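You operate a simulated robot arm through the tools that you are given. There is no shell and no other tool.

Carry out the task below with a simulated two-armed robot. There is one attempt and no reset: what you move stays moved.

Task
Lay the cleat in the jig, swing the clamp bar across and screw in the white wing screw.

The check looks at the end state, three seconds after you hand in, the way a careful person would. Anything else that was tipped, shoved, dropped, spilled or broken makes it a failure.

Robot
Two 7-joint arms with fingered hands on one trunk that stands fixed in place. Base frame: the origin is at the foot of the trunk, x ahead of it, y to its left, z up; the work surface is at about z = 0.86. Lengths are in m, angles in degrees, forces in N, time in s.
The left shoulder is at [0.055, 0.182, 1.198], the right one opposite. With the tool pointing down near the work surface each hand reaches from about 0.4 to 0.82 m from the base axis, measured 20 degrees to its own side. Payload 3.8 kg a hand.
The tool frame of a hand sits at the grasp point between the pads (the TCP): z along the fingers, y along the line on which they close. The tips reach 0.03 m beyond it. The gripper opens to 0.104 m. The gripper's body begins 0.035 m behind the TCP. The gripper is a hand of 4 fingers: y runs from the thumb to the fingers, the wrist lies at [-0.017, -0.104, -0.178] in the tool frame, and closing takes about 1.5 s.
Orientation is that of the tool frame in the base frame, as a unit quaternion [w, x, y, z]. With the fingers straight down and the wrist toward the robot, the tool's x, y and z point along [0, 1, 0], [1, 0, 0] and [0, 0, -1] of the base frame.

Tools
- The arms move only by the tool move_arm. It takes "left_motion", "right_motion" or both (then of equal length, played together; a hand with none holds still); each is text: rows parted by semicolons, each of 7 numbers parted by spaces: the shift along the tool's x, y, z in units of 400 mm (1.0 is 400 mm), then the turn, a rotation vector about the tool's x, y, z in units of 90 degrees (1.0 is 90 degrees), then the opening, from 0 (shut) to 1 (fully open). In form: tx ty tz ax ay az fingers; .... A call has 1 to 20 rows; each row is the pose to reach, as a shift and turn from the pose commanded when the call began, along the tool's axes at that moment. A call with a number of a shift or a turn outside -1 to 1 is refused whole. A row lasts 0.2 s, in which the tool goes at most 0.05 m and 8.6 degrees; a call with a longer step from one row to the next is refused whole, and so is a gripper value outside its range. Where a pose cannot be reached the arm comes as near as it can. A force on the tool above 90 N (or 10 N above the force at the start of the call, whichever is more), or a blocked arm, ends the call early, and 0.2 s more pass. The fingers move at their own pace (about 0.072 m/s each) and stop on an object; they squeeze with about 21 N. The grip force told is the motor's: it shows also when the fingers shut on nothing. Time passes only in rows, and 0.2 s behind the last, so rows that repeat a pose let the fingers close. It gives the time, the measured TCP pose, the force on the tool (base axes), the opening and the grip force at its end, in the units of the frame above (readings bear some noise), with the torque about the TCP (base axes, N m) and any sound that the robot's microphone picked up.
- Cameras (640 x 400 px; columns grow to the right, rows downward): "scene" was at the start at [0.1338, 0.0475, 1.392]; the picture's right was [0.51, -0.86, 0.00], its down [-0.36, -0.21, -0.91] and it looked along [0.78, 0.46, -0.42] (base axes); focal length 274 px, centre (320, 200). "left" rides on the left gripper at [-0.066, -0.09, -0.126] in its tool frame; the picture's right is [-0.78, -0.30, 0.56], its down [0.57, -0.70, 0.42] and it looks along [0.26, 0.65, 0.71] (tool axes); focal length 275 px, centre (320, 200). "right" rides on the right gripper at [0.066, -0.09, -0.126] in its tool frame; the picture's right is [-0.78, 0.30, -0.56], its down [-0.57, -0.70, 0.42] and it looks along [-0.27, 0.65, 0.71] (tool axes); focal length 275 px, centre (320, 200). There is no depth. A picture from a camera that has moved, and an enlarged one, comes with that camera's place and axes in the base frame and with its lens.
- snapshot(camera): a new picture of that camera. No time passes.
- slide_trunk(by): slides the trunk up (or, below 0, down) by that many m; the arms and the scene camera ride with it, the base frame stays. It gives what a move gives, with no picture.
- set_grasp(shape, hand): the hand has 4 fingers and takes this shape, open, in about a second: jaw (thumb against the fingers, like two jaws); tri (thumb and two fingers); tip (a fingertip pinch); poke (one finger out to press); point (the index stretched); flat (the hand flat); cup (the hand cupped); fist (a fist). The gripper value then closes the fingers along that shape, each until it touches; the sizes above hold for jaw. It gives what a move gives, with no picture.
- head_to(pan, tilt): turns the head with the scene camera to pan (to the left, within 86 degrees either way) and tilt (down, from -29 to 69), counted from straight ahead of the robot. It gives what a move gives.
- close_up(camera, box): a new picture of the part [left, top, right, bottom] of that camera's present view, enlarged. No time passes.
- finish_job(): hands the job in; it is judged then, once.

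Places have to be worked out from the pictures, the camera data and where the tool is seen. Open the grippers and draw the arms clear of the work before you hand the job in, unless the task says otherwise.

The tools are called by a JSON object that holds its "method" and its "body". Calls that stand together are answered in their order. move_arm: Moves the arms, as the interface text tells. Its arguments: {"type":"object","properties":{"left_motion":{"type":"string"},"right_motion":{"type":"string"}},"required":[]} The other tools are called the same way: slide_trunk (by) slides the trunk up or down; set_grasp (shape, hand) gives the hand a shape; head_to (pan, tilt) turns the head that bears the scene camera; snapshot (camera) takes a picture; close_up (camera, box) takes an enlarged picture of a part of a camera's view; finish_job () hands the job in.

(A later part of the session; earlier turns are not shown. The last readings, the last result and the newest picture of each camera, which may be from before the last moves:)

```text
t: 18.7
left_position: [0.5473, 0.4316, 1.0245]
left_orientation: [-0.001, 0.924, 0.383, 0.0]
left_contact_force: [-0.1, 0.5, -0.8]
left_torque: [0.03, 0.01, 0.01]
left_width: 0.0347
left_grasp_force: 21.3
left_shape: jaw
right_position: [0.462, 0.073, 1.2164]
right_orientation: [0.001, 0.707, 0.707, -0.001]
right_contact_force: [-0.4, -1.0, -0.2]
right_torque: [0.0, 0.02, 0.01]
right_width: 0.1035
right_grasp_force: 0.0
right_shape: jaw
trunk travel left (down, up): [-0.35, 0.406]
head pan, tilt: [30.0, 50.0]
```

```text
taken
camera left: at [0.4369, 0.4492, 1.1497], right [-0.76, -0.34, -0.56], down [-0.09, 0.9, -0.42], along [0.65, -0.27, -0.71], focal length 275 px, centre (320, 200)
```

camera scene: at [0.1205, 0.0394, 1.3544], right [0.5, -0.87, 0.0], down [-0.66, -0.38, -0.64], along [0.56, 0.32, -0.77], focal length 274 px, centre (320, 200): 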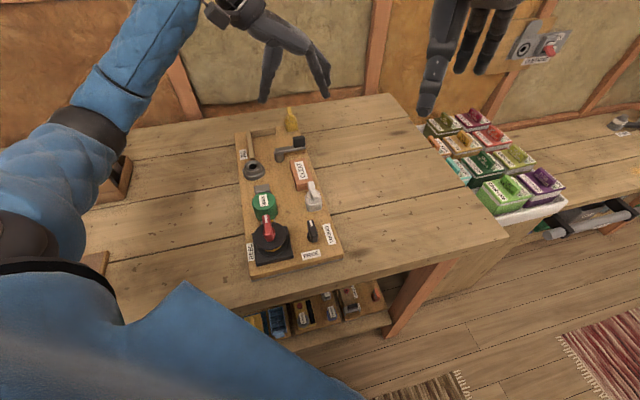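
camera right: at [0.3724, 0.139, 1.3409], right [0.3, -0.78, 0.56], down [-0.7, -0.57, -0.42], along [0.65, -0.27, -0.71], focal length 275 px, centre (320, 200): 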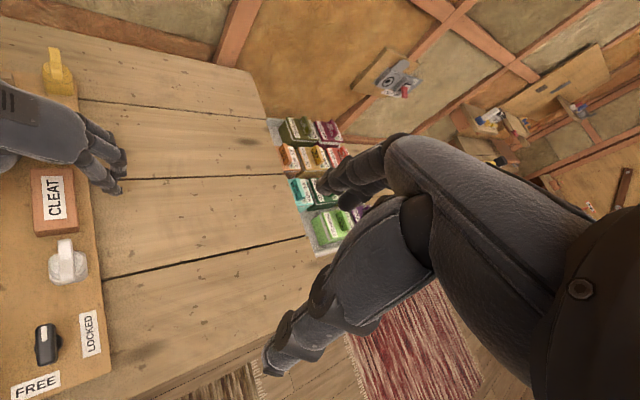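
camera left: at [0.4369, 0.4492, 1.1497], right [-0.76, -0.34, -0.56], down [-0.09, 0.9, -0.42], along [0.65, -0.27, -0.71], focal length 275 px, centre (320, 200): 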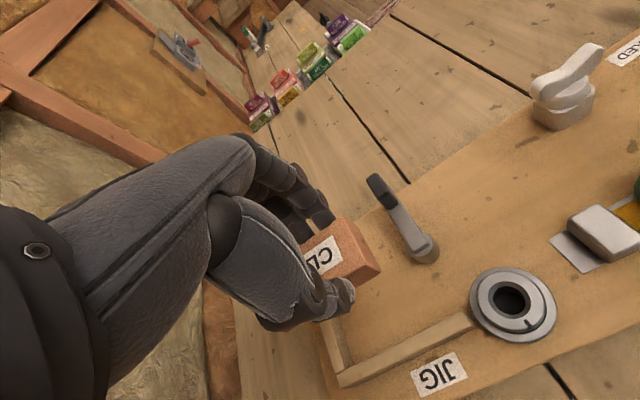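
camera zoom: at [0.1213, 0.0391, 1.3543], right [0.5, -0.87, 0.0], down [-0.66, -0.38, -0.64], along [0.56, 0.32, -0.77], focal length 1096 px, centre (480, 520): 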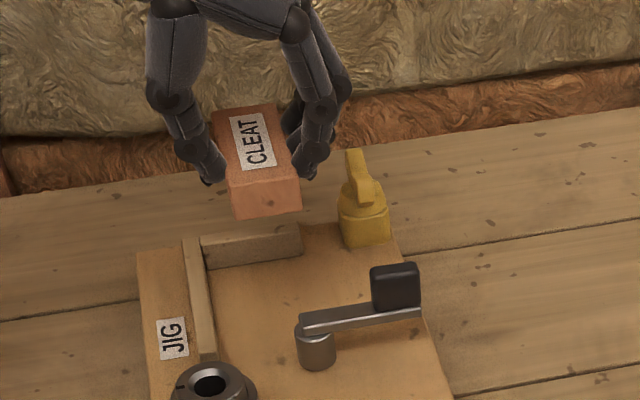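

The cleat hovers over the jig. I enlarge the left view to check the corner, the fences and the pivot from this camera as well.

{"method": "close_up", "body": {"camera": "left", "box": [300, 260, 480, 400]}}

{"method": "close_up", "body": {"camera": "left", "box": [300, 160, 480, 300]}}

{"method": "close_up", "body": {"camera": "scene", "box": [260, 90, 340, 140]}}

```text
2.86 times, centred on (390, 330) of left
camera zoom: at [0.4369, 0.4492, 1.1497], right [-0.76, -0.34, -0.56], down [-0.09, 0.9, -0.42], along [0.65, -0.27, -0.71], focal length 786 px, centre (120, -171)
```

zoom: 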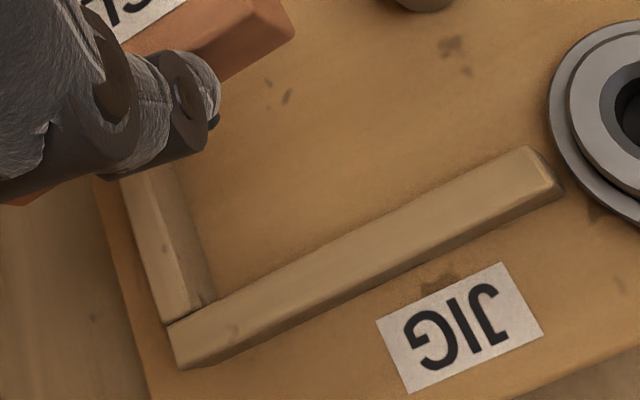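

```text
2.86 times, centred on (390, 230) of left
camera zoom: at [0.4369, 0.4492, 1.1497], right [-0.76, -0.34, -0.56], down [-0.09, 0.9, -0.42], along [0.65, -0.27, -0.71], focal length 786 px, centre (120, 114)
```

zoom: 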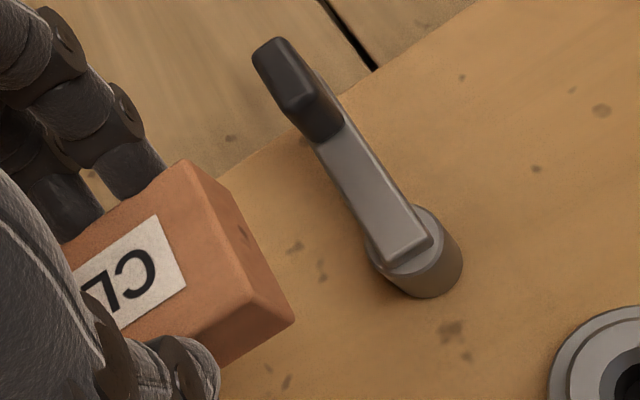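

```text
8.00 times, centred on (300, 115) of scene
camera zoom: at [0.1213, 0.0391, 1.3543], right [0.5, -0.87, 0.0], down [-0.66, -0.38, -0.64], along [0.56, 0.32, -0.77], focal length 2193 px, centre (480, 880)
```

zoom: 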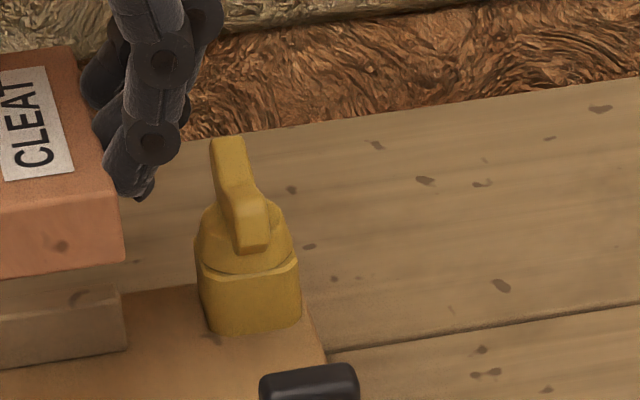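

Both cameras agree that the cleat would land with about 0.026 m gap to the long fence and a few mm to the short one, clear of the post and the yellow screw. I lower 0.08 m and check before the final set-down.

{"method": "move_arm", "body": {"left_motion": "0 0 0.06 0 0 0 0; 0 0 0.12 0 0 0 0; 0 0 0.17 0 0 0 0; 0 0 0.2 0 0 0 0; 0 0 0.2 0 0 0 0"}}

{"method": "close_up", "body": {"camera": "scene", "box": [230, 90, 330, 170]}}

{"method": "snapshot", "body": {"camera": "left"}}

```text
t: 19.9
left_position: [0.5456, 0.4304, 0.942]
left_orientation: [0.0, 0.924, 0.382, -0.001]
left_contact_force: [-0.4, 0.6, -1.1]
left_torque: [-0.01, 0.01, -0.02]
left_width: 0.0352
left_grasp_force: 21.0
left_shape: jaw
right_position: [0.4608, 0.0722, 1.2151]
right_orientation: [-0.001, 0.707, 0.707, 0.0]
right_contact_force: [1.3, -0.2, -0.1]
right_torque: [-0.03, -0.02, 0.0]
right_width: 0.1036
right_grasp_force: 0.0
right_shape: jaw
trunk travel left (down, up): [-0.35, 0.406]
head pan, tilt: [30.0, 50.0]
```

```text
5.00 times, centred on (280, 130) of scene
camera zoom: at [0.1212, 0.0391, 1.3543], right [0.5, -0.87, 0.0], down [-0.66, -0.38, -0.64], along [0.56, 0.32, -0.77], focal length 1371 px, centre (520, 550)
```

zoom: 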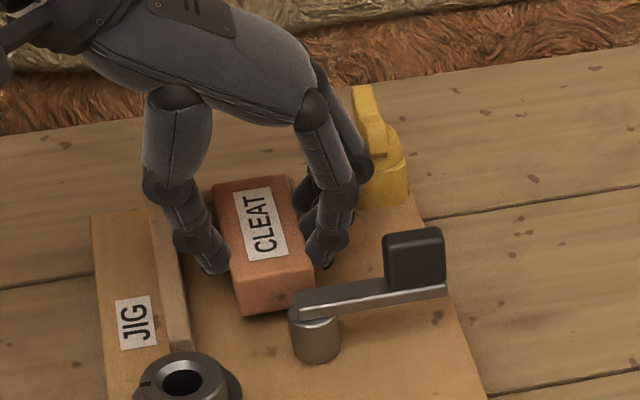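

```text
taken
camera left: at [0.4349, 0.4483, 1.0679], right [-0.76, -0.34, -0.56], down [-0.09, 0.9, -0.42], along [0.65, -0.27, -0.71], focal length 275 px, centre (320, 200)
```

left: 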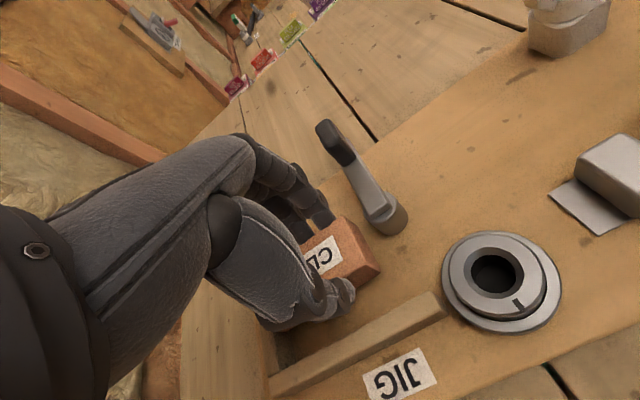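

The cleat is clear of the post and the thumb is inside the long fence. I lower the last 0.011 m gently.

{"method": "move_arm", "body": {"left_motion": "0 0 0.012 0 0 0 0; 0 0 0.022 0 0 0 0; 0 0 0.028 0 0 0 0; 0 0 0.028 0 0 0 0"}}

{"method": "close_up", "body": {"camera": "scene", "box": [230, 90, 330, 170]}}

{"method": "close_up", "body": {"camera": "left", "box": [240, 160, 460, 400]}}

```text
t: 20.9
left_position: [0.546, 0.4324, 0.9314]
left_orientation: [0.0, 0.924, 0.383, 0.0]
left_contact_force: [-0.1, 0.1, -0.3]
left_torque: [-0.01, 0.0, -0.01]
left_width: 0.0349
left_grasp_force: 20.8
left_shape: jaw
right_position: [0.4618, 0.073, 1.2158]
right_orientation: [0.0, 0.707, 0.707, 0.0]
right_contact_force: [-0.2, -0.1, -0.8]
right_torque: [0.02, -0.02, 0.02]
right_width: 0.1036
right_grasp_force: 0.0
right_shape: jaw
trunk travel left (down, up): [-0.35, 0.406]
head pan, tilt: [30.0, 50.0]
```

```text
5.00 times, centred on (280, 130) of scene
camera zoom: at [0.1212, 0.0391, 1.3543], right [0.5, -0.87, 0.0], down [-0.66, -0.38, -0.64], along [0.56, 0.32, -0.77], focal length 1371 px, centre (520, 550)
```

zoom: 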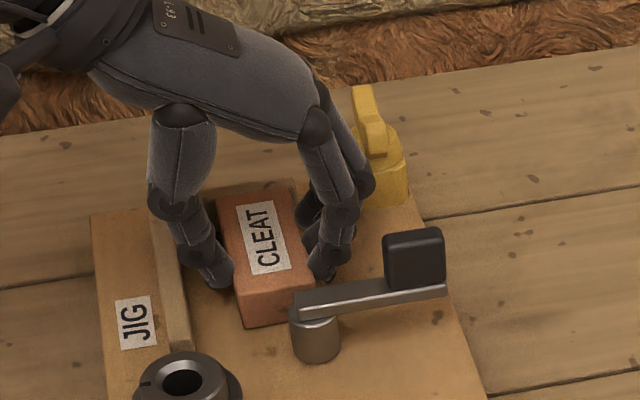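

```text
1.67 times, centred on (350, 280) of left
camera zoom: at [0.4367, 0.4493, 1.0577], right [-0.76, -0.34, -0.56], down [-0.09, 0.9, -0.42], along [0.65, -0.27, -0.71], focal length 459 px, centre (270, 67)
```

zoom: 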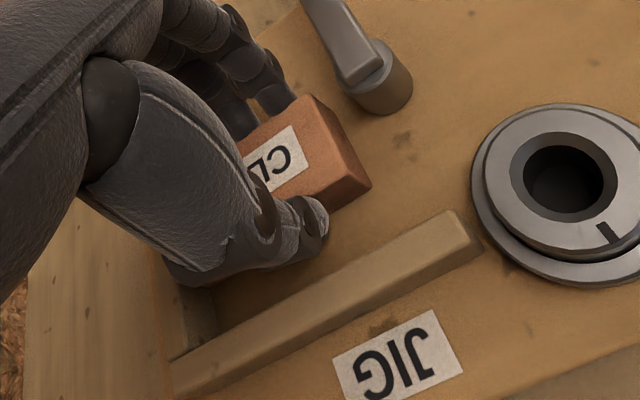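

The cleat is about on the board with a low outside force. I nudge it up to 8 mm along the board toward the short fence, watching the force.

{"method": "move_arm", "body": {"left_motion": "0.005 0 0 0 0 0 0; 0.01 0 0 0 0 0 0; 0.015 0 0 0 0 0 0; 0.02 0 0 0 0 0 0; 0.02 0 0 0 0 0 0"}}

{"method": "close_up", "body": {"camera": "scene", "box": [230, 90, 330, 170]}}

{"method": "close_up", "body": {"camera": "left", "box": [240, 160, 460, 400]}}

```text
t: 22.1
left_position: [0.5528, 0.4369, 0.9339]
left_orientation: [0.0, 0.924, 0.383, 0.0]
left_contact_force: [-11.6, -7.5, -0.6]
left_torque: [-0.06, 0.29, -0.15]
left_width: 0.0339
left_grasp_force: 21.2
left_shape: jaw
right_position: [0.4592, 0.0716, 1.2155]
right_orientation: [0.001, 0.707, 0.707, 0.0]
right_contact_force: [-0.3, 0.2, 0.5]
right_torque: [-0.03, 0.0, -0.01]
right_width: 0.1039
right_grasp_force: 0.1
right_shape: jaw
trunk travel left (down, up): [-0.35, 0.406]
head pan, tilt: [30.0, 50.0]
```

```text
5.00 times, centred on (280, 130) of scene
camera zoom: at [0.1195, 0.0379, 1.3545], right [0.5, -0.87, 0.0], down [-0.66, -0.38, -0.64], along [0.56, 0.32, -0.77], focal length 1371 px, centre (520, 550)
```

zoom: 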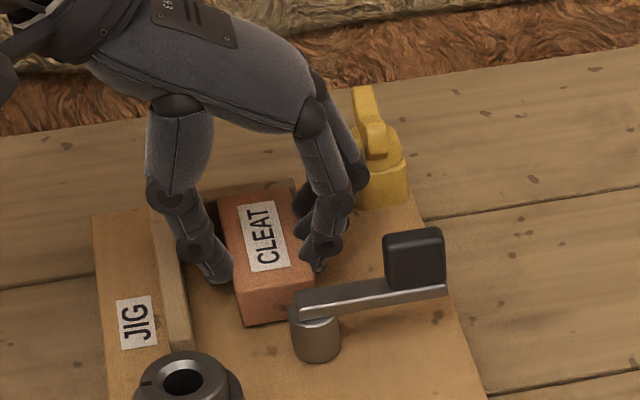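

```text
1.67 times, centred on (350, 280) of left
camera zoom: at [0.4405, 0.4544, 1.0589], right [-0.76, -0.34, -0.56], down [-0.09, 0.9, -0.42], along [0.65, -0.27, -0.71], focal length 459 px, centre (270, 67)
```

zoom: 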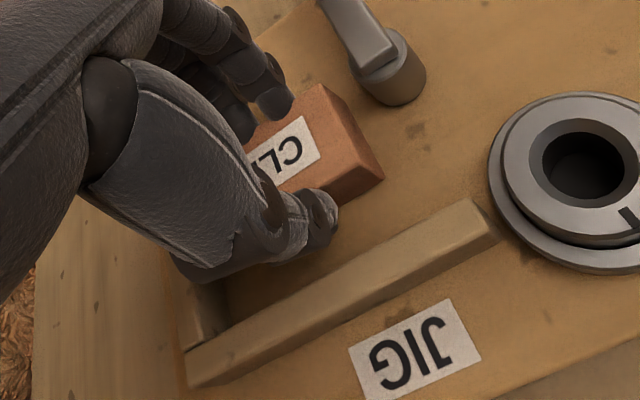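

The cleat is pressed against the short fence with about 14 N. I relax the push, open the hand part way and rise straight up.

{"method": "move_arm", "body": {"left_motion": "-0.01 0 0 0 0 0 0; -0.01 0 0 0 0 0 0.45; -0.01 0 0 0 0 0 0.48; -0.01 0 0 0 0 0 0.5; -0.01 0 0 0 0 0 0.5; -0.01 0 -0.03 0 0 0 0.5; -0.01 0 -0.08 0 0 0 0.5; -0.01 0 -0.15 0 0 0 0.5; -0.01 0 -0.22 0 0 0 0.5; -0.01 0 -0.22 0 0 0 0.5"}}

{"method": "close_up", "body": {"camera": "scene", "box": [230, 90, 330, 170]}}

{"method": "snapshot", "body": {"camera": "left"}}

```text
t: 24.3
left_position: [0.5492, 0.4354, 1.0212]
left_orientation: [0.0, 0.924, 0.383, 0.0]
left_contact_force: [-0.4, 1.0, -0.5]
left_torque: [0.0, -0.02, -0.01]
left_width: 0.0519
left_grasp_force: 0.0
left_shape: jaw
right_position: [0.4614, 0.072, 1.216]
right_orientation: [0.0, 0.707, 0.707, 0.0]
right_contact_force: [0.1, 1.0, -1.1]
right_torque: [0.02, 0.02, -0.01]
right_width: 0.1036
right_grasp_force: 0.0
right_shape: jaw
trunk travel left (down, up): [-0.35, 0.406]
head pan, tilt: [30.0, 50.0]
```

```text
5.00 times, centred on (280, 130) of scene
camera zoom: at [0.1213, 0.0393, 1.3543], right [0.5, -0.87, 0.0], down [-0.66, -0.38, -0.64], along [0.56, 0.32, -0.77], focal length 1371 px, centre (520, 550)
```

zoom: 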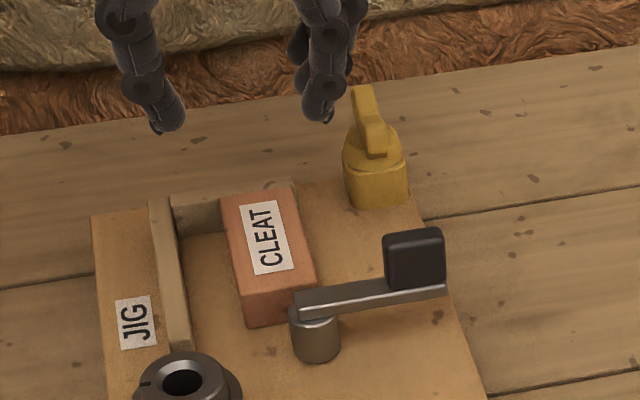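

```text
taken
camera left: at [0.4398, 0.4526, 1.1469], right [-0.76, -0.34, -0.56], down [-0.09, 0.9, -0.42], along [0.65, -0.27, -0.71], focal length 275 px, centre (320, 200)
```

left: 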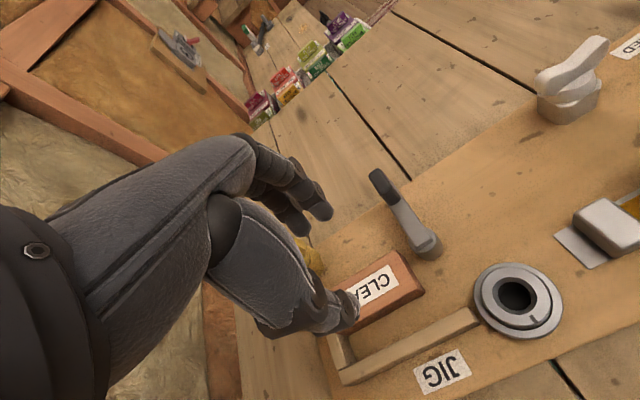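

The cleat lies square against the short fence with a gap to the long one. I set the left hand to the poke shape and look where its fingertip is, to push the cleat sideways.

{"method": "set_grasp", "body": {"hand": "left", "shape": "poke"}}

{"method": "close_up", "body": {"camera": "scene", "box": [200, 30, 360, 150]}}

{"method": "snapshot", "body": {"camera": "left"}}

```text
t: 25.2
left_position: [0.5497, 0.4343, 1.0209]
left_orientation: [0.0, 0.924, 0.383, -0.001]
left_contact_force: [-0.1, -0.1, -0.1]
left_torque: [-0.01, 0.05, 0.01]
left_width: 0.0002
left_grasp_force: 0.0
left_shape: poke
right_position: [0.4614, 0.0741, 1.2152]
right_orientation: [0.0, 0.707, 0.708, 0.0]
right_contact_force: [0.6, -0.4, 0.2]
right_torque: [-0.02, -0.03, -0.04]
right_width: 0.1035
right_grasp_force: 0.0
right_shape: jaw
trunk travel left (down, up): [-0.35, 0.406]
head pan, tilt: [30.0, 50.0]
```

```text
3.33 times, centred on (280, 90) of scene
camera zoom: at [0.1213, 0.0391, 1.3543], right [0.5, -0.87, 0.0], down [-0.66, -0.38, -0.64], along [0.56, 0.32, -0.77], focal length 914 px, centre (453, 567)
```

zoom: 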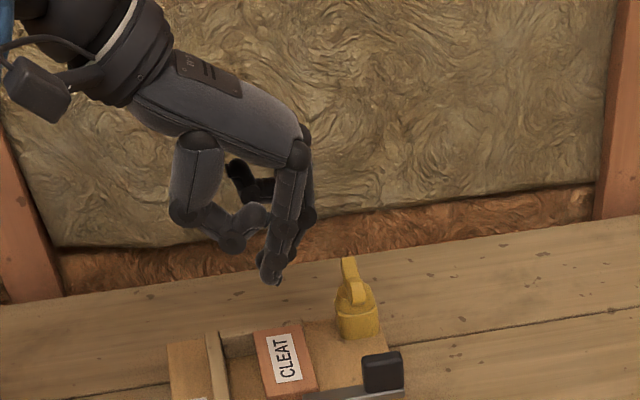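

```text
taken
camera left: at [0.4398, 0.4525, 1.1468], right [-0.76, -0.34, -0.56], down [-0.09, 0.9, -0.42], along [0.65, -0.27, -0.71], focal length 275 px, centre (320, 200)
```

left: 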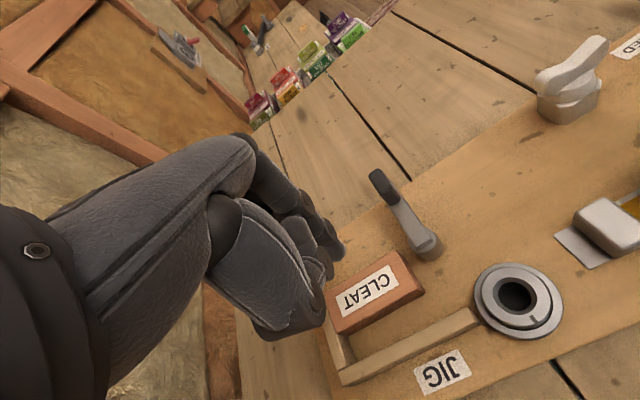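

In the poke shape the fingertip sits straight below the TCP by about 0.03 m. I enlarge both views to see the curled fingers.

{"method": "close_up", "body": {"camera": "scene", "box": [240, 60, 300, 105]}}

{"method": "close_up", "body": {"camera": "left", "box": [220, 130, 440, 400]}}

{"method": "close_up", "body": {"camera": "scene", "box": [240, 122, 310, 172]}}

```text
8.89 times, centred on (270, 82) of scene
camera zoom: at [0.1213, 0.0391, 1.3543], right [0.5, -0.87, 0.0], down [-0.66, -0.38, -0.64], along [0.56, 0.32, -0.77], focal length 2437 px, centre (764, 1244)
```

zoom: 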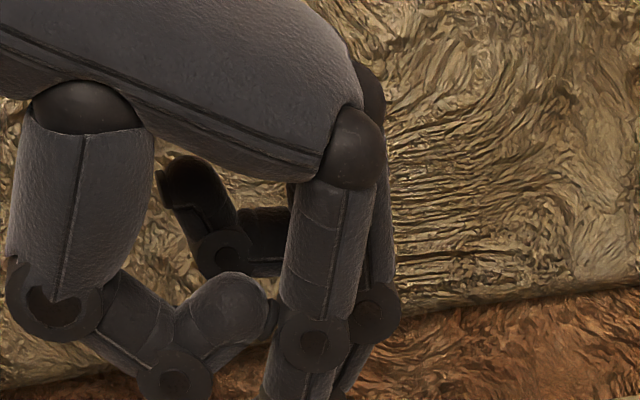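

```text
1.48 times, centred on (330, 265) of left
camera zoom: at [0.4398, 0.4525, 1.1468], right [-0.76, -0.34, -0.56], down [-0.09, 0.9, -0.42], along [0.65, -0.27, -0.71], focal length 408 px, centre (305, 104)
```

zoom: 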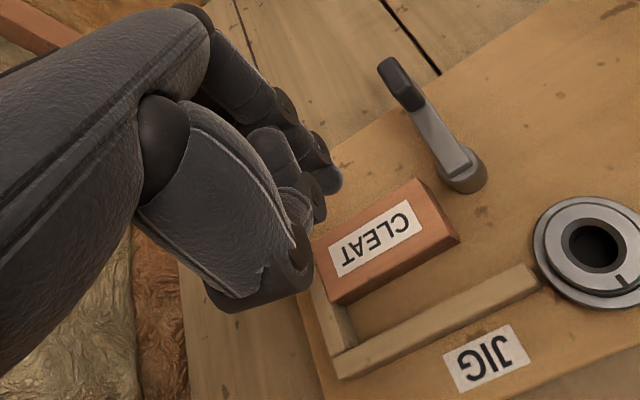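

```text
8.00 times, centred on (275, 147) of scene
camera zoom: at [0.1213, 0.0391, 1.3543], right [0.5, -0.87, 0.0], down [-0.66, -0.38, -0.64], along [0.56, 0.32, -0.77], focal length 2193 px, centre (680, 624)
```

zoom: 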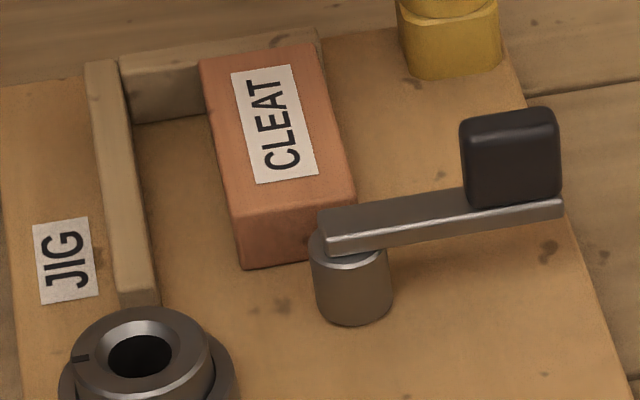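

The cleat's near side is about 0.027 m off the long fence. I bring the poking finger above a spot beside the cleat's outer long side, between the bar and the yellow screw.

{"method": "move_arm", "body": {"left_motion": "0.008 0.03 0 0 0 0 0; 0.016 0.06 0 0 0 0 0; 0.024 0.09 0.02 0 0 0 0; 0.031 0.119 0.06 0 0 0 0; 0.031 0.119 0.12 0 0 0 0; 0.031 0.119 0.12 0 0 0 0"}}

{"method": "close_up", "body": {"camera": "scene", "box": [230, 70, 350, 160]}}

{"method": "snapshot", "body": {"camera": "left"}}

```text
t: 26.6
left_position: [0.5913, 0.4096, 0.9701]
left_orientation: [0.0, 0.924, 0.382, 0.0]
left_contact_force: [-0.2, -0.1, 0.4]
left_torque: [-0.01, 0.01, -0.02]
left_width: 0.0001
left_grasp_force: 0.0
left_shape: poke
right_position: [0.4622, 0.0718, 1.2152]
right_orientation: [0.0, 0.707, 0.707, -0.001]
right_contact_force: [-0.4, -0.4, 0.5]
right_torque: [-0.01, 0.01, 0.0]
right_width: 0.1035
right_grasp_force: 0.1
right_shape: jaw
trunk travel left (down, up): [-0.35, 0.406]
head pan, tilt: [30.0, 50.0]
```

```text
4.44 times, centred on (290, 115) of scene
camera zoom: at [0.1212, 0.0389, 1.3544], right [0.5, -0.87, 0.0], down [-0.66, -0.38, -0.64], along [0.56, 0.32, -0.77], focal length 1218 px, centre (453, 578)
```

zoom: 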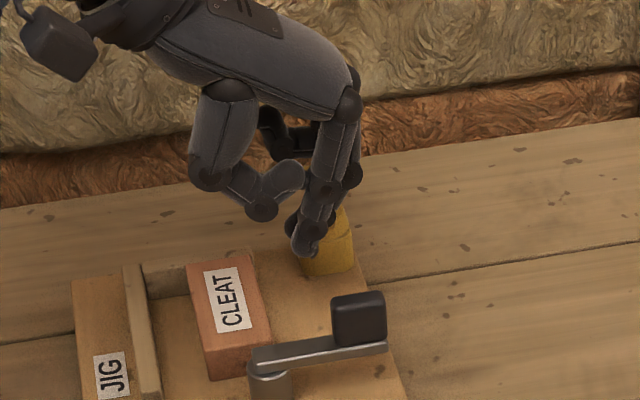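

```text
taken
camera left: at [0.4812, 0.4269, 1.0963], right [-0.76, -0.34, -0.56], down [-0.09, 0.9, -0.42], along [0.65, -0.27, -0.71], focal length 275 px, centre (320, 200)
```

left: 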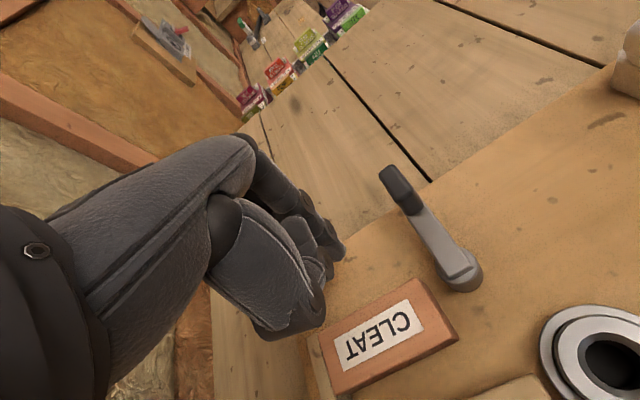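

The lowered tip will land about 0.02 m beside the cleat, clear of the bar and of the yellow screw. I lower it now.

{"method": "move_arm", "body": {"left_motion": "0 0 0.05 0 0 0 0; 0 0 0.09 0 0 0 0; 0 0 0.12 0 0 0 0; 0 0 0.13 0 0 0 0; 0 0 0.13 0 0 0 0"}}

{"method": "close_up", "body": {"camera": "scene", "box": [230, 90, 330, 170]}}

{"method": "snapshot", "body": {"camera": "left"}}

```text
t: 27.8
left_position: [0.592, 0.4105, 0.9218]
left_orientation: [0.001, 0.924, 0.382, 0.001]
left_contact_force: [-1.5, -3.2, 3.6]
left_torque: [0.06, -0.21, -0.11]
left_width: 0.0
left_grasp_force: 0.0
left_shape: poke
right_position: [0.4608, 0.0739, 1.2156]
right_orientation: [0.0, 0.707, 0.707, 0.0]
right_contact_force: [0.6, 0.0, -0.3]
right_torque: [-0.01, 0.01, 0.0]
right_width: 0.1035
right_grasp_force: 0.0
right_shape: jaw
trunk travel left (down, up): [-0.35, 0.406]
head pan, tilt: [30.0, 50.0]
```

```text
5.00 times, centred on (280, 130) of scene
camera zoom: at [0.1206, 0.0384, 1.3544], right [0.5, -0.87, 0.0], down [-0.66, -0.38, -0.64], along [0.56, 0.32, -0.77], focal length 1371 px, centre (520, 550)
```

zoom: 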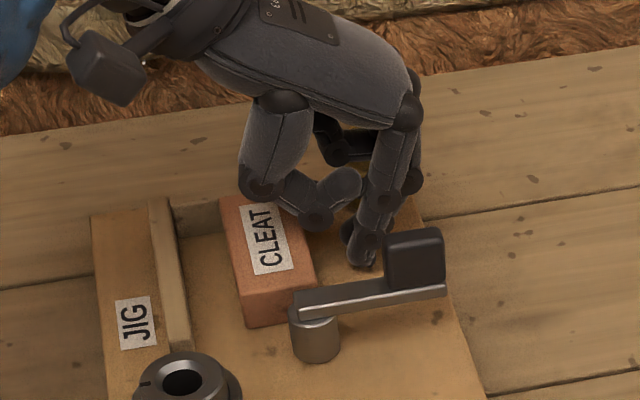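

```text
taken
camera left: at [0.4812, 0.4272, 1.0476], right [-0.76, -0.34, -0.56], down [-0.09, 0.9, -0.42], along [0.65, -0.27, -0.71], focal length 275 px, centre (320, 200)
```

left: 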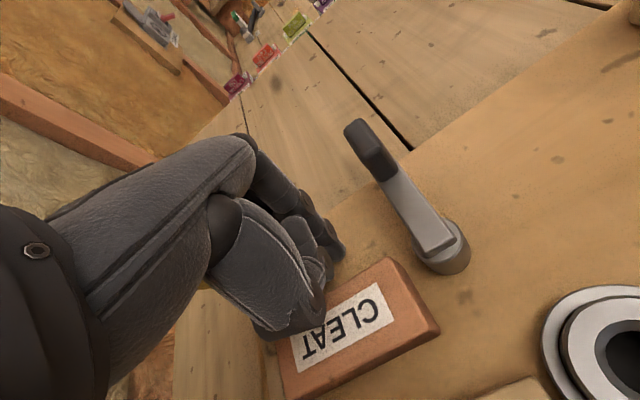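

There is a small contact (about 5 N) whose torque places it near [0.64, 0.41, 0.94], so a curled knuckle is touching the yellow screw. I rise straight up at once and check it.

{"method": "move_arm", "body": {"left_motion": "0 0 -0.03 0 0 0 0; 0 0 -0.08 0 0 0 0; 0 0 -0.13 0 0 0 0; 0 0 -0.13 0 0 0 0"}}

{"method": "snapshot", "body": {"camera": "right"}}

{"method": "close_up", "body": {"camera": "right", "box": [0, 30, 120, 110]}}

{"method": "close_up", "body": {"camera": "scene", "box": [230, 80, 330, 160]}}

```text
t: 28.8
left_position: [0.5915, 0.4107, 0.9735]
left_orientation: [-0.001, 0.924, 0.382, 0.001]
left_contact_force: [0.6, 0.4, 0.6]
left_torque: [0.02, -0.03, -0.02]
left_width: 0.0
left_grasp_force: 0.1
left_shape: poke
right_position: [0.4616, 0.074, 1.2151]
right_orientation: [0.0, 0.707, 0.707, -0.001]
right_contact_force: [0.7, 0.3, -0.3]
right_torque: [0.01, 0.02, -0.01]
right_width: 0.1035
right_grasp_force: 0.1
right_shape: jaw
trunk travel left (down, up): [-0.35, 0.406]
head pan, tilt: [30.0, 50.0]
```

```text
taken
camera right: at [0.3725, 0.1391, 1.3408], right [0.3, -0.78, 0.56], down [-0.7, -0.57, -0.42], along [0.65, -0.27, -0.71], focal length 275 px, centre (320, 200)
```

right: 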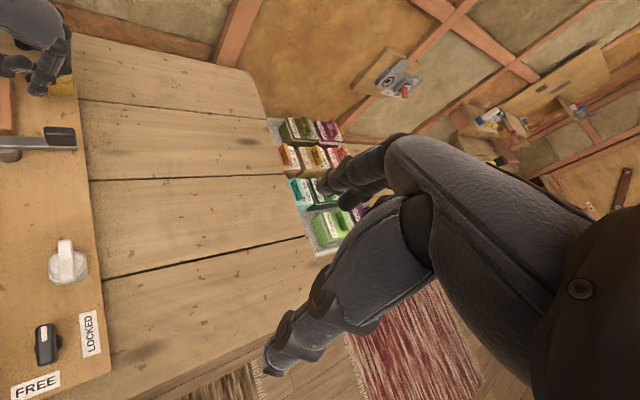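

```text
5.00 times, centred on (60, 70) of right
camera zoom: at [0.3725, 0.1391, 1.3408], right [0.3, -0.78, 0.56], down [-0.7, -0.57, -0.42], along [0.65, -0.27, -0.71], focal length 1376 px, centre (1620, 850)
```

zoom: 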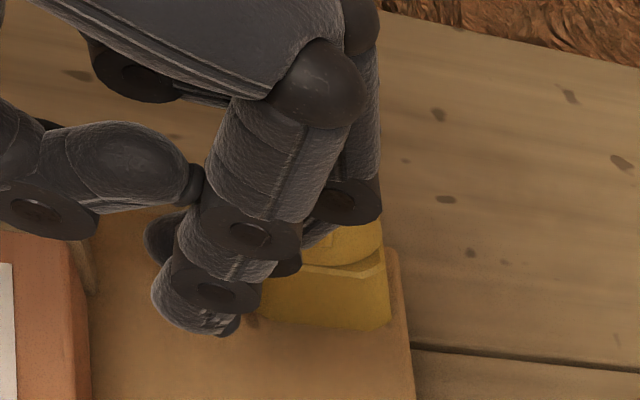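

```text
5.00 times, centred on (280, 120) of scene
camera zoom: at [0.1213, 0.0392, 1.3543], right [0.5, -0.87, 0.0], down [-0.66, -0.38, -0.64], along [0.56, 0.32, -0.77], focal length 1371 px, centre (520, 600)
```

zoom: 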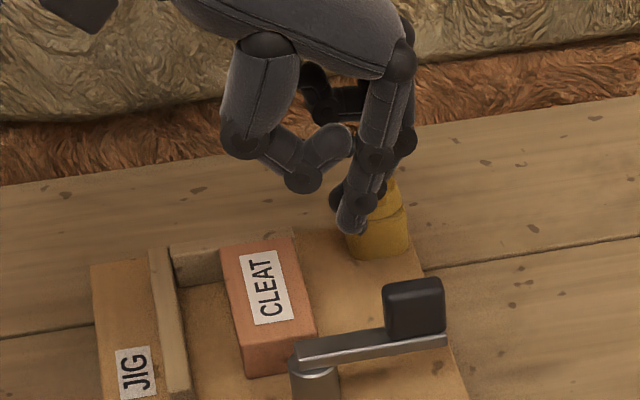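

The yellow screw's base has not moved. I shift the finger 0.018 m back along the board and slightly toward the cleat, at this height, then look at the yellow screw again.

{"method": "move_arm", "body": {"left_motion": "-0.02 -0.01 0 0 0 0 0; -0.045 -0.02 0 0 0 0 0; -0.045 -0.02 0 0 0 0 0"}}

{"method": "close_up", "body": {"camera": "scene", "box": [230, 80, 330, 160]}}

{"method": "close_up", "body": {"camera": "right", "box": [0, 30, 120, 110]}}

```text
t: 29.6
left_position: [0.5734, 0.4026, 0.9742]
left_orientation: [0.0, 0.924, 0.383, 0.0]
left_contact_force: [-1.0, -0.2, -0.6]
left_torque: [-0.02, 0.01, 0.02]
left_width: 0.0001
left_grasp_force: 0.1
left_shape: poke
right_position: [0.4626, 0.0737, 1.2146]
right_orientation: [0.0, 0.707, 0.707, 0.0]
right_contact_force: [-0.1, 0.2, 0.2]
right_torque: [0.03, -0.01, 0.01]
right_width: 0.1037
right_grasp_force: 0.1
right_shape: jaw
trunk travel left (down, up): [-0.35, 0.406]
head pan, tilt: [30.0, 50.0]
```

```text
5.00 times, centred on (280, 120) of scene
camera zoom: at [0.1214, 0.0391, 1.3543], right [0.5, -0.87, 0.0], down [-0.66, -0.38, -0.64], along [0.56, 0.32, -0.77], focal length 1371 px, centre (520, 600)
```

zoom: 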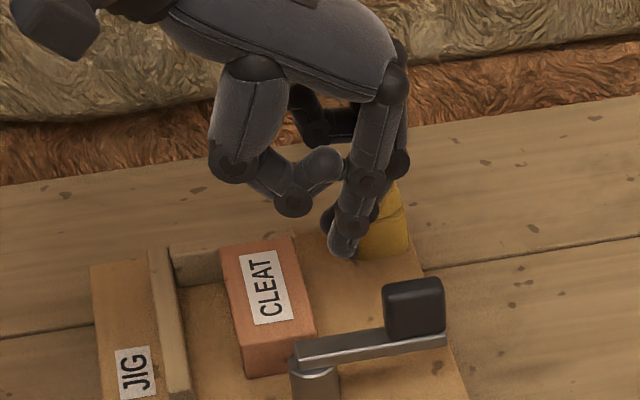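

```text
5.00 times, centred on (60, 70) of right
camera zoom: at [0.3726, 0.139, 1.3408], right [0.3, -0.78, 0.56], down [-0.7, -0.57, -0.42], along [0.65, -0.27, -0.71], focal length 1376 px, centre (1620, 850)
```

zoom: 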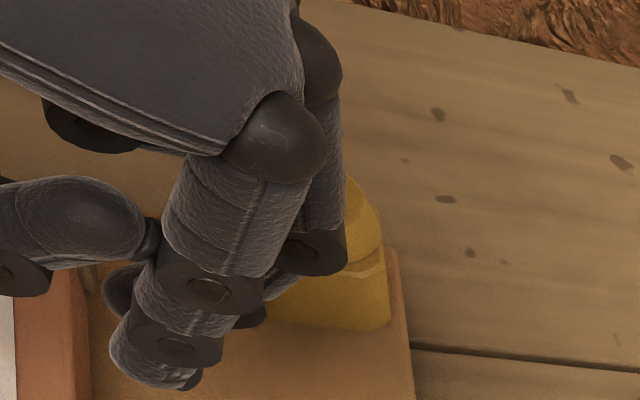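

The finger is now near u = -0.073 along the board, w ≈ 0.084 across. I lower again to a tip height of about 0.89 and check the force.

{"method": "move_arm", "body": {"left_motion": "0 0 0.05 0 0 0 0; 0 0 0.08 0 0 0 0; 0 0 0.1 0 0 0 0; 0 0 0.1 0 0 0 0"}}

{"method": "close_up", "body": {"camera": "scene", "box": [230, 90, 330, 170]}}

{"method": "close_up", "body": {"camera": "right", "box": [0, 30, 120, 110]}}

```text
t: 30.6
left_position: [0.5752, 0.4022, 0.9317]
left_orientation: [0.001, 0.924, 0.382, 0.0]
left_contact_force: [0.2, 0.7, 0.0]
left_torque: [-0.02, -0.01, 0.0]
left_width: 0.0002
left_grasp_force: 0.1
left_shape: poke
right_position: [0.4616, 0.0727, 1.215]
right_orientation: [0.0, 0.706, 0.708, 0.001]
right_contact_force: [-0.3, 0.0, 0.2]
right_torque: [-0.02, 0.03, 0.03]
right_width: 0.1036
right_grasp_force: 0.0
right_shape: jaw
trunk travel left (down, up): [-0.35, 0.406]
head pan, tilt: [30.0, 50.0]
```

```text
5.00 times, centred on (280, 130) of scene
camera zoom: at [0.1212, 0.039, 1.3543], right [0.5, -0.87, 0.0], down [-0.66, -0.38, -0.64], along [0.56, 0.32, -0.77], focal length 1371 px, centre (520, 550)
```

zoom: 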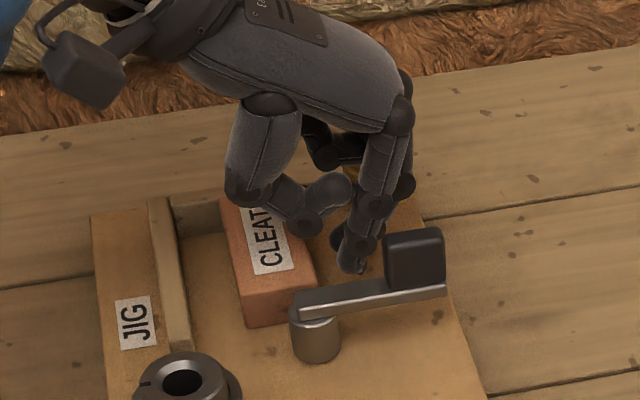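

```text
5.00 times, centred on (60, 70) of right
camera zoom: at [0.3724, 0.139, 1.3409], right [0.3, -0.78, 0.56], down [-0.7, -0.57, -0.42], along [0.65, -0.27, -0.71], focal length 1376 px, centre (1620, 850)
```

zoom: 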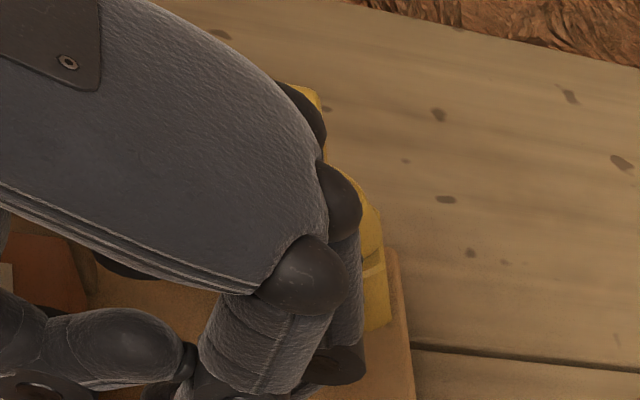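

No contact at this height. I lower the last 0.012 m.

{"method": "move_arm", "body": {"left_motion": "0 0 0.015 0 0 0 0; 0 0 0.03 0 0 0 0; 0 0 0.03 0 0 0 0"}}

{"method": "close_up", "body": {"camera": "scene", "box": [230, 90, 330, 170]}}

{"method": "snapshot", "body": {"camera": "left"}}

```text
t: 31.4
left_position: [0.5728, 0.4027, 0.9208]
left_orientation: [0.0, 0.924, 0.383, 0.0]
left_contact_force: [-0.3, -0.2, 0.2]
left_torque: [0.0, -0.02, 0.0]
left_width: 0.0
left_grasp_force: 0.0
left_shape: poke
right_position: [0.4617, 0.0734, 1.2159]
right_orientation: [0.0, 0.707, 0.707, 0.0]
right_contact_force: [-1.2, 0.6, 0.7]
right_torque: [0.02, -0.01, 0.0]
right_width: 0.1034
right_grasp_force: 0.0
right_shape: jaw
trunk travel left (down, up): [-0.35, 0.406]
head pan, tilt: [30.0, 50.0]
```

```text
5.00 times, centred on (280, 130) of scene
camera zoom: at [0.1212, 0.0391, 1.3543], right [0.5, -0.87, 0.0], down [-0.66, -0.38, -0.64], along [0.56, 0.32, -0.77], focal length 1371 px, centre (520, 550)
```

zoom: 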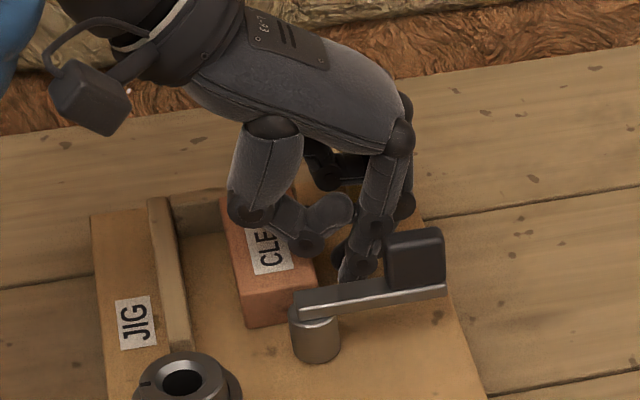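

```text
taken
camera left: at [0.463, 0.42, 1.0465], right [-0.76, -0.34, -0.56], down [-0.09, 0.9, -0.42], along [0.65, -0.27, -0.71], focal length 275 px, centre (320, 200)
```

left: 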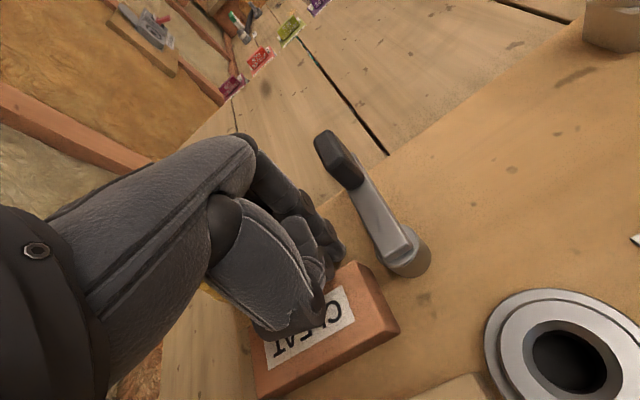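

Free of contact. I push across the board toward the long fence in small steps, about 0.03 m.

{"method": "move_arm", "body": {"left_motion": "0 -0.0125 0 0 0 0 0; 0 -0.025 0 0 0 0 0; 0 -0.0375 0 0 0 0 0; 0 -0.05 0 0 0 0 0; 0 -0.0625 0 0 0 0 0; 0 -0.075 0 0 0 0 0; 0 -0.075 0 0 0 0 0"}}

{"method": "close_up", "body": {"camera": "scene", "box": [230, 90, 330, 170]}}

{"method": "snapshot", "body": {"camera": "left"}}

```text
t: 33.0
left_position: [0.5529, 0.4237, 0.9204]
left_orientation: [0.0, 0.924, 0.383, 0.0]
left_contact_force: [0.6, -1.1, 0.2]
left_torque: [-0.02, 0.01, 0.01]
left_width: 0.0001
left_grasp_force: 0.0
left_shape: poke
right_position: [0.4613, 0.0731, 1.2155]
right_orientation: [0.0, 0.707, 0.707, 0.0]
right_contact_force: [1.0, 0.4, -0.5]
right_torque: [-0.01, 0.01, -0.01]
right_width: 0.1038
right_grasp_force: 0.1
right_shape: jaw
trunk travel left (down, up): [-0.35, 0.406]
head pan, tilt: [30.0, 50.0]
```

```text
5.00 times, centred on (280, 130) of scene
camera zoom: at [0.1213, 0.039, 1.3543], right [0.5, -0.87, 0.0], down [-0.66, -0.38, -0.64], along [0.56, 0.32, -0.77], focal length 1371 px, centre (520, 550)
```

zoom: 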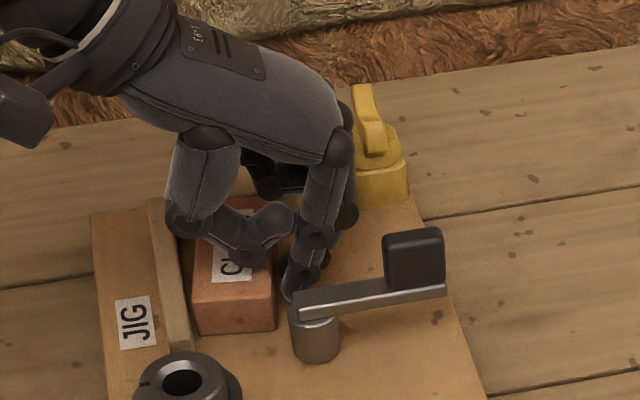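

```text
taken
camera left: at [0.442, 0.441, 1.046], right [-0.76, -0.34, -0.56], down [-0.09, 0.9, -0.42], along [0.65, -0.27, -0.71], focal length 275 px, centre (320, 200)
```

left: 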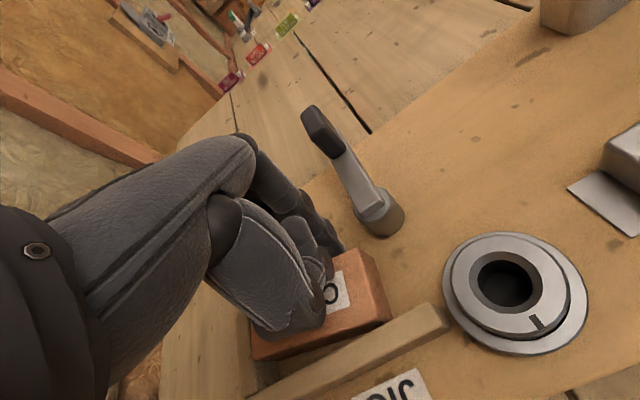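

The cleat slid over and its near end is close to the long fence; the yellow screw stands as before. I push a little further in 3 mm steps until it is flush.

{"method": "move_arm", "body": {"left_motion": "0 -0.0075 0 0 0 0 0; 0 -0.015 0 0 0 0 0; 0 -0.0225 0 0 0 0 0; 0 -0.0225 0 0 0 0 0"}}

{"method": "close_up", "body": {"camera": "scene", "box": [230, 90, 330, 170]}}

{"method": "close_up", "body": {"camera": "left", "box": [230, 200, 450, 400]}}

```text
t: 34.0
left_position: [0.5468, 0.4301, 0.9197]
left_orientation: [0.0, 0.924, 0.383, 0.0]
left_contact_force: [3.2, 0.0, -0.4]
left_torque: [-0.03, -0.06, -0.02]
left_width: 0.0001
left_grasp_force: 0.0
left_shape: poke
right_position: [0.4609, 0.0735, 1.2156]
right_orientation: [0.001, 0.707, 0.707, 0.0]
right_contact_force: [-1.3, 0.4, -1.2]
right_torque: [0.0, 0.01, 0.05]
right_width: 0.1039
right_grasp_force: 0.1
right_shape: jaw
trunk travel left (down, up): [-0.35, 0.406]
head pan, tilt: [30.0, 50.0]
```

```text
5.00 times, centred on (280, 130) of scene
camera zoom: at [0.1215, 0.039, 1.3543], right [0.5, -0.87, 0.0], down [-0.66, -0.38, -0.64], along [0.56, 0.32, -0.77], focal length 1371 px, centre (520, 550)
```

zoom: 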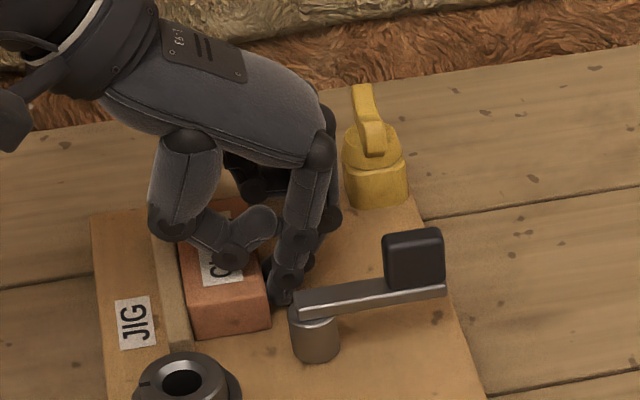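

```text
2.00 times, centred on (340, 300) of left
camera zoom: at [0.4367, 0.4474, 1.0453], right [-0.76, -0.34, -0.56], down [-0.09, 0.9, -0.42], along [0.65, -0.27, -0.71], focal length 551 px, centre (280, 0)
```

zoom: 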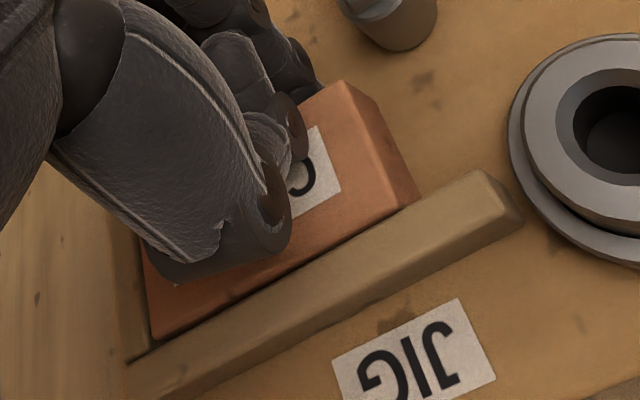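

The cleat is about against the long fence with 3 N. I press a few mm more so it squares up along the whole fence.

{"method": "move_arm", "body": {"left_motion": "0 -0.005 0 0 0 0 0; 0 -0.01 0 0 0 0 0; 0 -0.015 0 0 0 0 0; 0 -0.015 0 0 0 0 0"}}

{"method": "close_up", "body": {"camera": "scene", "box": [235, 110, 305, 170]}}

{"method": "close_up", "body": {"camera": "left", "box": [230, 200, 450, 400]}}

```text
t: 35.0
left_position: [0.5449, 0.4315, 0.9198]
left_orientation: [0.0, 0.924, 0.381, 0.0]
left_contact_force: [17.1, -12.7, -0.4]
left_torque: [-0.27, -0.37, -0.08]
left_width: 0.0001
left_grasp_force: 0.1
left_shape: poke
right_position: [0.4643, 0.0715, 1.2145]
right_orientation: [-0.001, 0.708, 0.706, 0.0]
right_contact_force: [0.5, 0.1, 0.2]
right_torque: [-0.01, -0.02, 0.01]
right_width: 0.1033
right_grasp_force: 0.2
right_shape: jaw
trunk travel left (down, up): [-0.35, 0.406]
head pan, tilt: [30.0, 50.0]
```

```text
6.67 times, centred on (270, 140) of scene
camera zoom: at [0.1235, 0.0373, 1.3542], right [0.5, -0.87, 0.0], down [-0.67, -0.38, -0.64], along [0.56, 0.32, -0.77], focal length 1828 px, centre (653, 600)
```

zoom: 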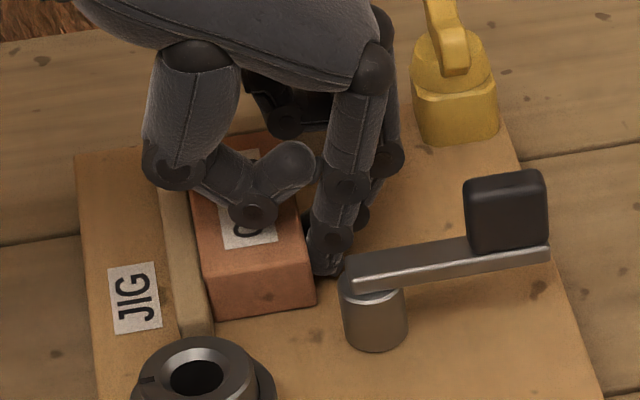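

```text
2.00 times, centred on (340, 300) of left
camera zoom: at [0.4344, 0.4497, 1.0454], right [-0.76, -0.34, -0.56], down [-0.09, 0.9, -0.43], along [0.65, -0.27, -0.71], focal length 551 px, centre (280, 0)
```

zoom: 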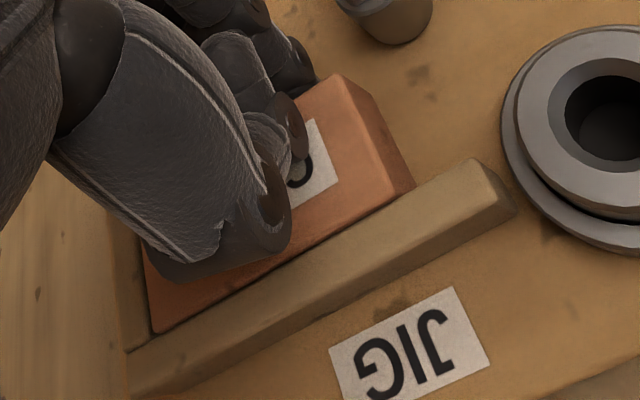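

About 21 N, so the cleat is flush against the long fence. I back off a centimetre, rise, and view the result.

{"method": "move_arm", "body": {"left_motion": "0 0.015 0 0 0 0 0; 0 0.04 0 0 0 0 0; 0 0.04 -0.05 0 0 0 0; 0 0.04 -0.13 0 0 0 0; 0 0.04 -0.22 0 0 0 0; -0.06 0.04 -0.3 0 0 0 0; -0.12 0.04 -0.36 0 0 0 0; -0.18 0.04 -0.4 0 0 0 0; -0.18 0.04 -0.4 0 0 0 0"}}

{"method": "close_up", "body": {"camera": "scene", "box": [235, 115, 305, 165]}}

{"method": "snapshot", "body": {"camera": "left"}}

```text
t: 37.0
left_position: [0.5026, 0.3731, 1.0786]
left_orientation: [0.0, 0.924, 0.383, 0.0]
left_contact_force: [0.1, -0.2, 0.0]
left_torque: [-0.02, 0.01, 0.0]
left_width: 0.0
left_grasp_force: 0.1
left_shape: poke
right_position: [0.4613, 0.0726, 1.2151]
right_orientation: [0.0, 0.708, 0.707, 0.0]
right_contact_force: [0.7, -0.1, 0.1]
right_torque: [-0.02, 0.01, 0.0]
right_width: 0.1037
right_grasp_force: 0.0
right_shape: jaw
trunk travel left (down, up): [-0.35, 0.406]
head pan, tilt: [30.0, 50.0]
```

```text
8.00 times, centred on (270, 140) of scene
camera zoom: at [0.1216, 0.0393, 1.3543], right [0.5, -0.87, 0.0], down [-0.66, -0.38, -0.64], along [0.56, 0.32, -0.77], focal length 2193 px, centre (720, 680)
```

zoom: 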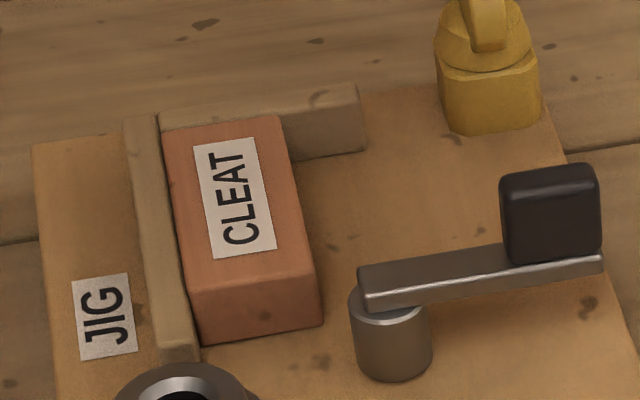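

```text
taken
camera left: at [0.3918, 0.3904, 1.2053], right [-0.76, -0.34, -0.56], down [-0.09, 0.9, -0.42], along [0.64, -0.27, -0.71], focal length 275 px, centre (320, 200)
```

left: 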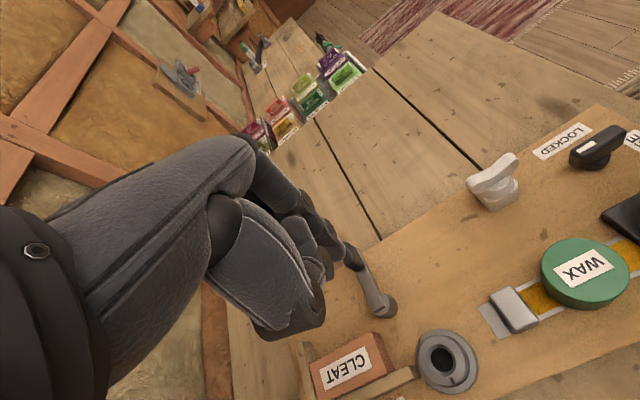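

The cleat sits along the long fence. I zoom in on the far end to see whether any gap to the short fence remains.

{"method": "close_up", "body": {"camera": "scene", "box": [248, 122, 283, 147]}}

{"method": "close_up", "body": {"camera": "left", "box": [290, 320, 410, 400]}}

```text
16.00 times, centred on (266, 134) of scene
camera zoom: at [0.1216, 0.0393, 1.3543], right [0.5, -0.87, 0.0], down [-0.66, -0.38, -0.64], along [0.56, 0.32, -0.77], focal length 4386 px, centre (1192, 1248)
```

zoom: 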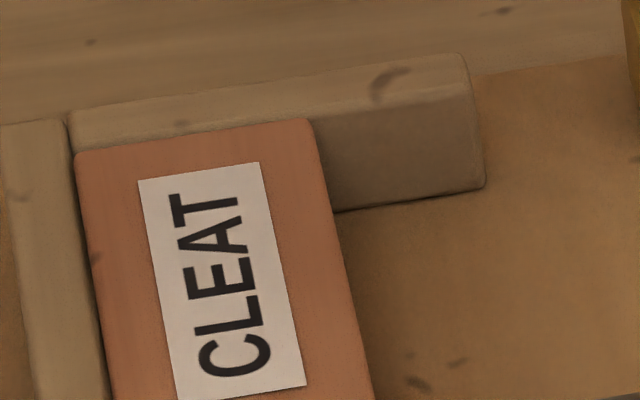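

```text
5.00 times, centred on (350, 360) of left
camera zoom: at [0.3918, 0.3904, 1.2053], right [-0.76, -0.34, -0.56], down [-0.09, 0.9, -0.42], along [0.64, -0.27, -0.71], focal length 1376 px, centre (170, -600)
```

zoom: 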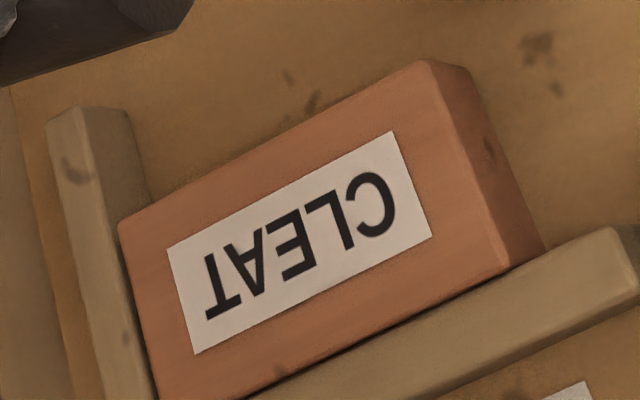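

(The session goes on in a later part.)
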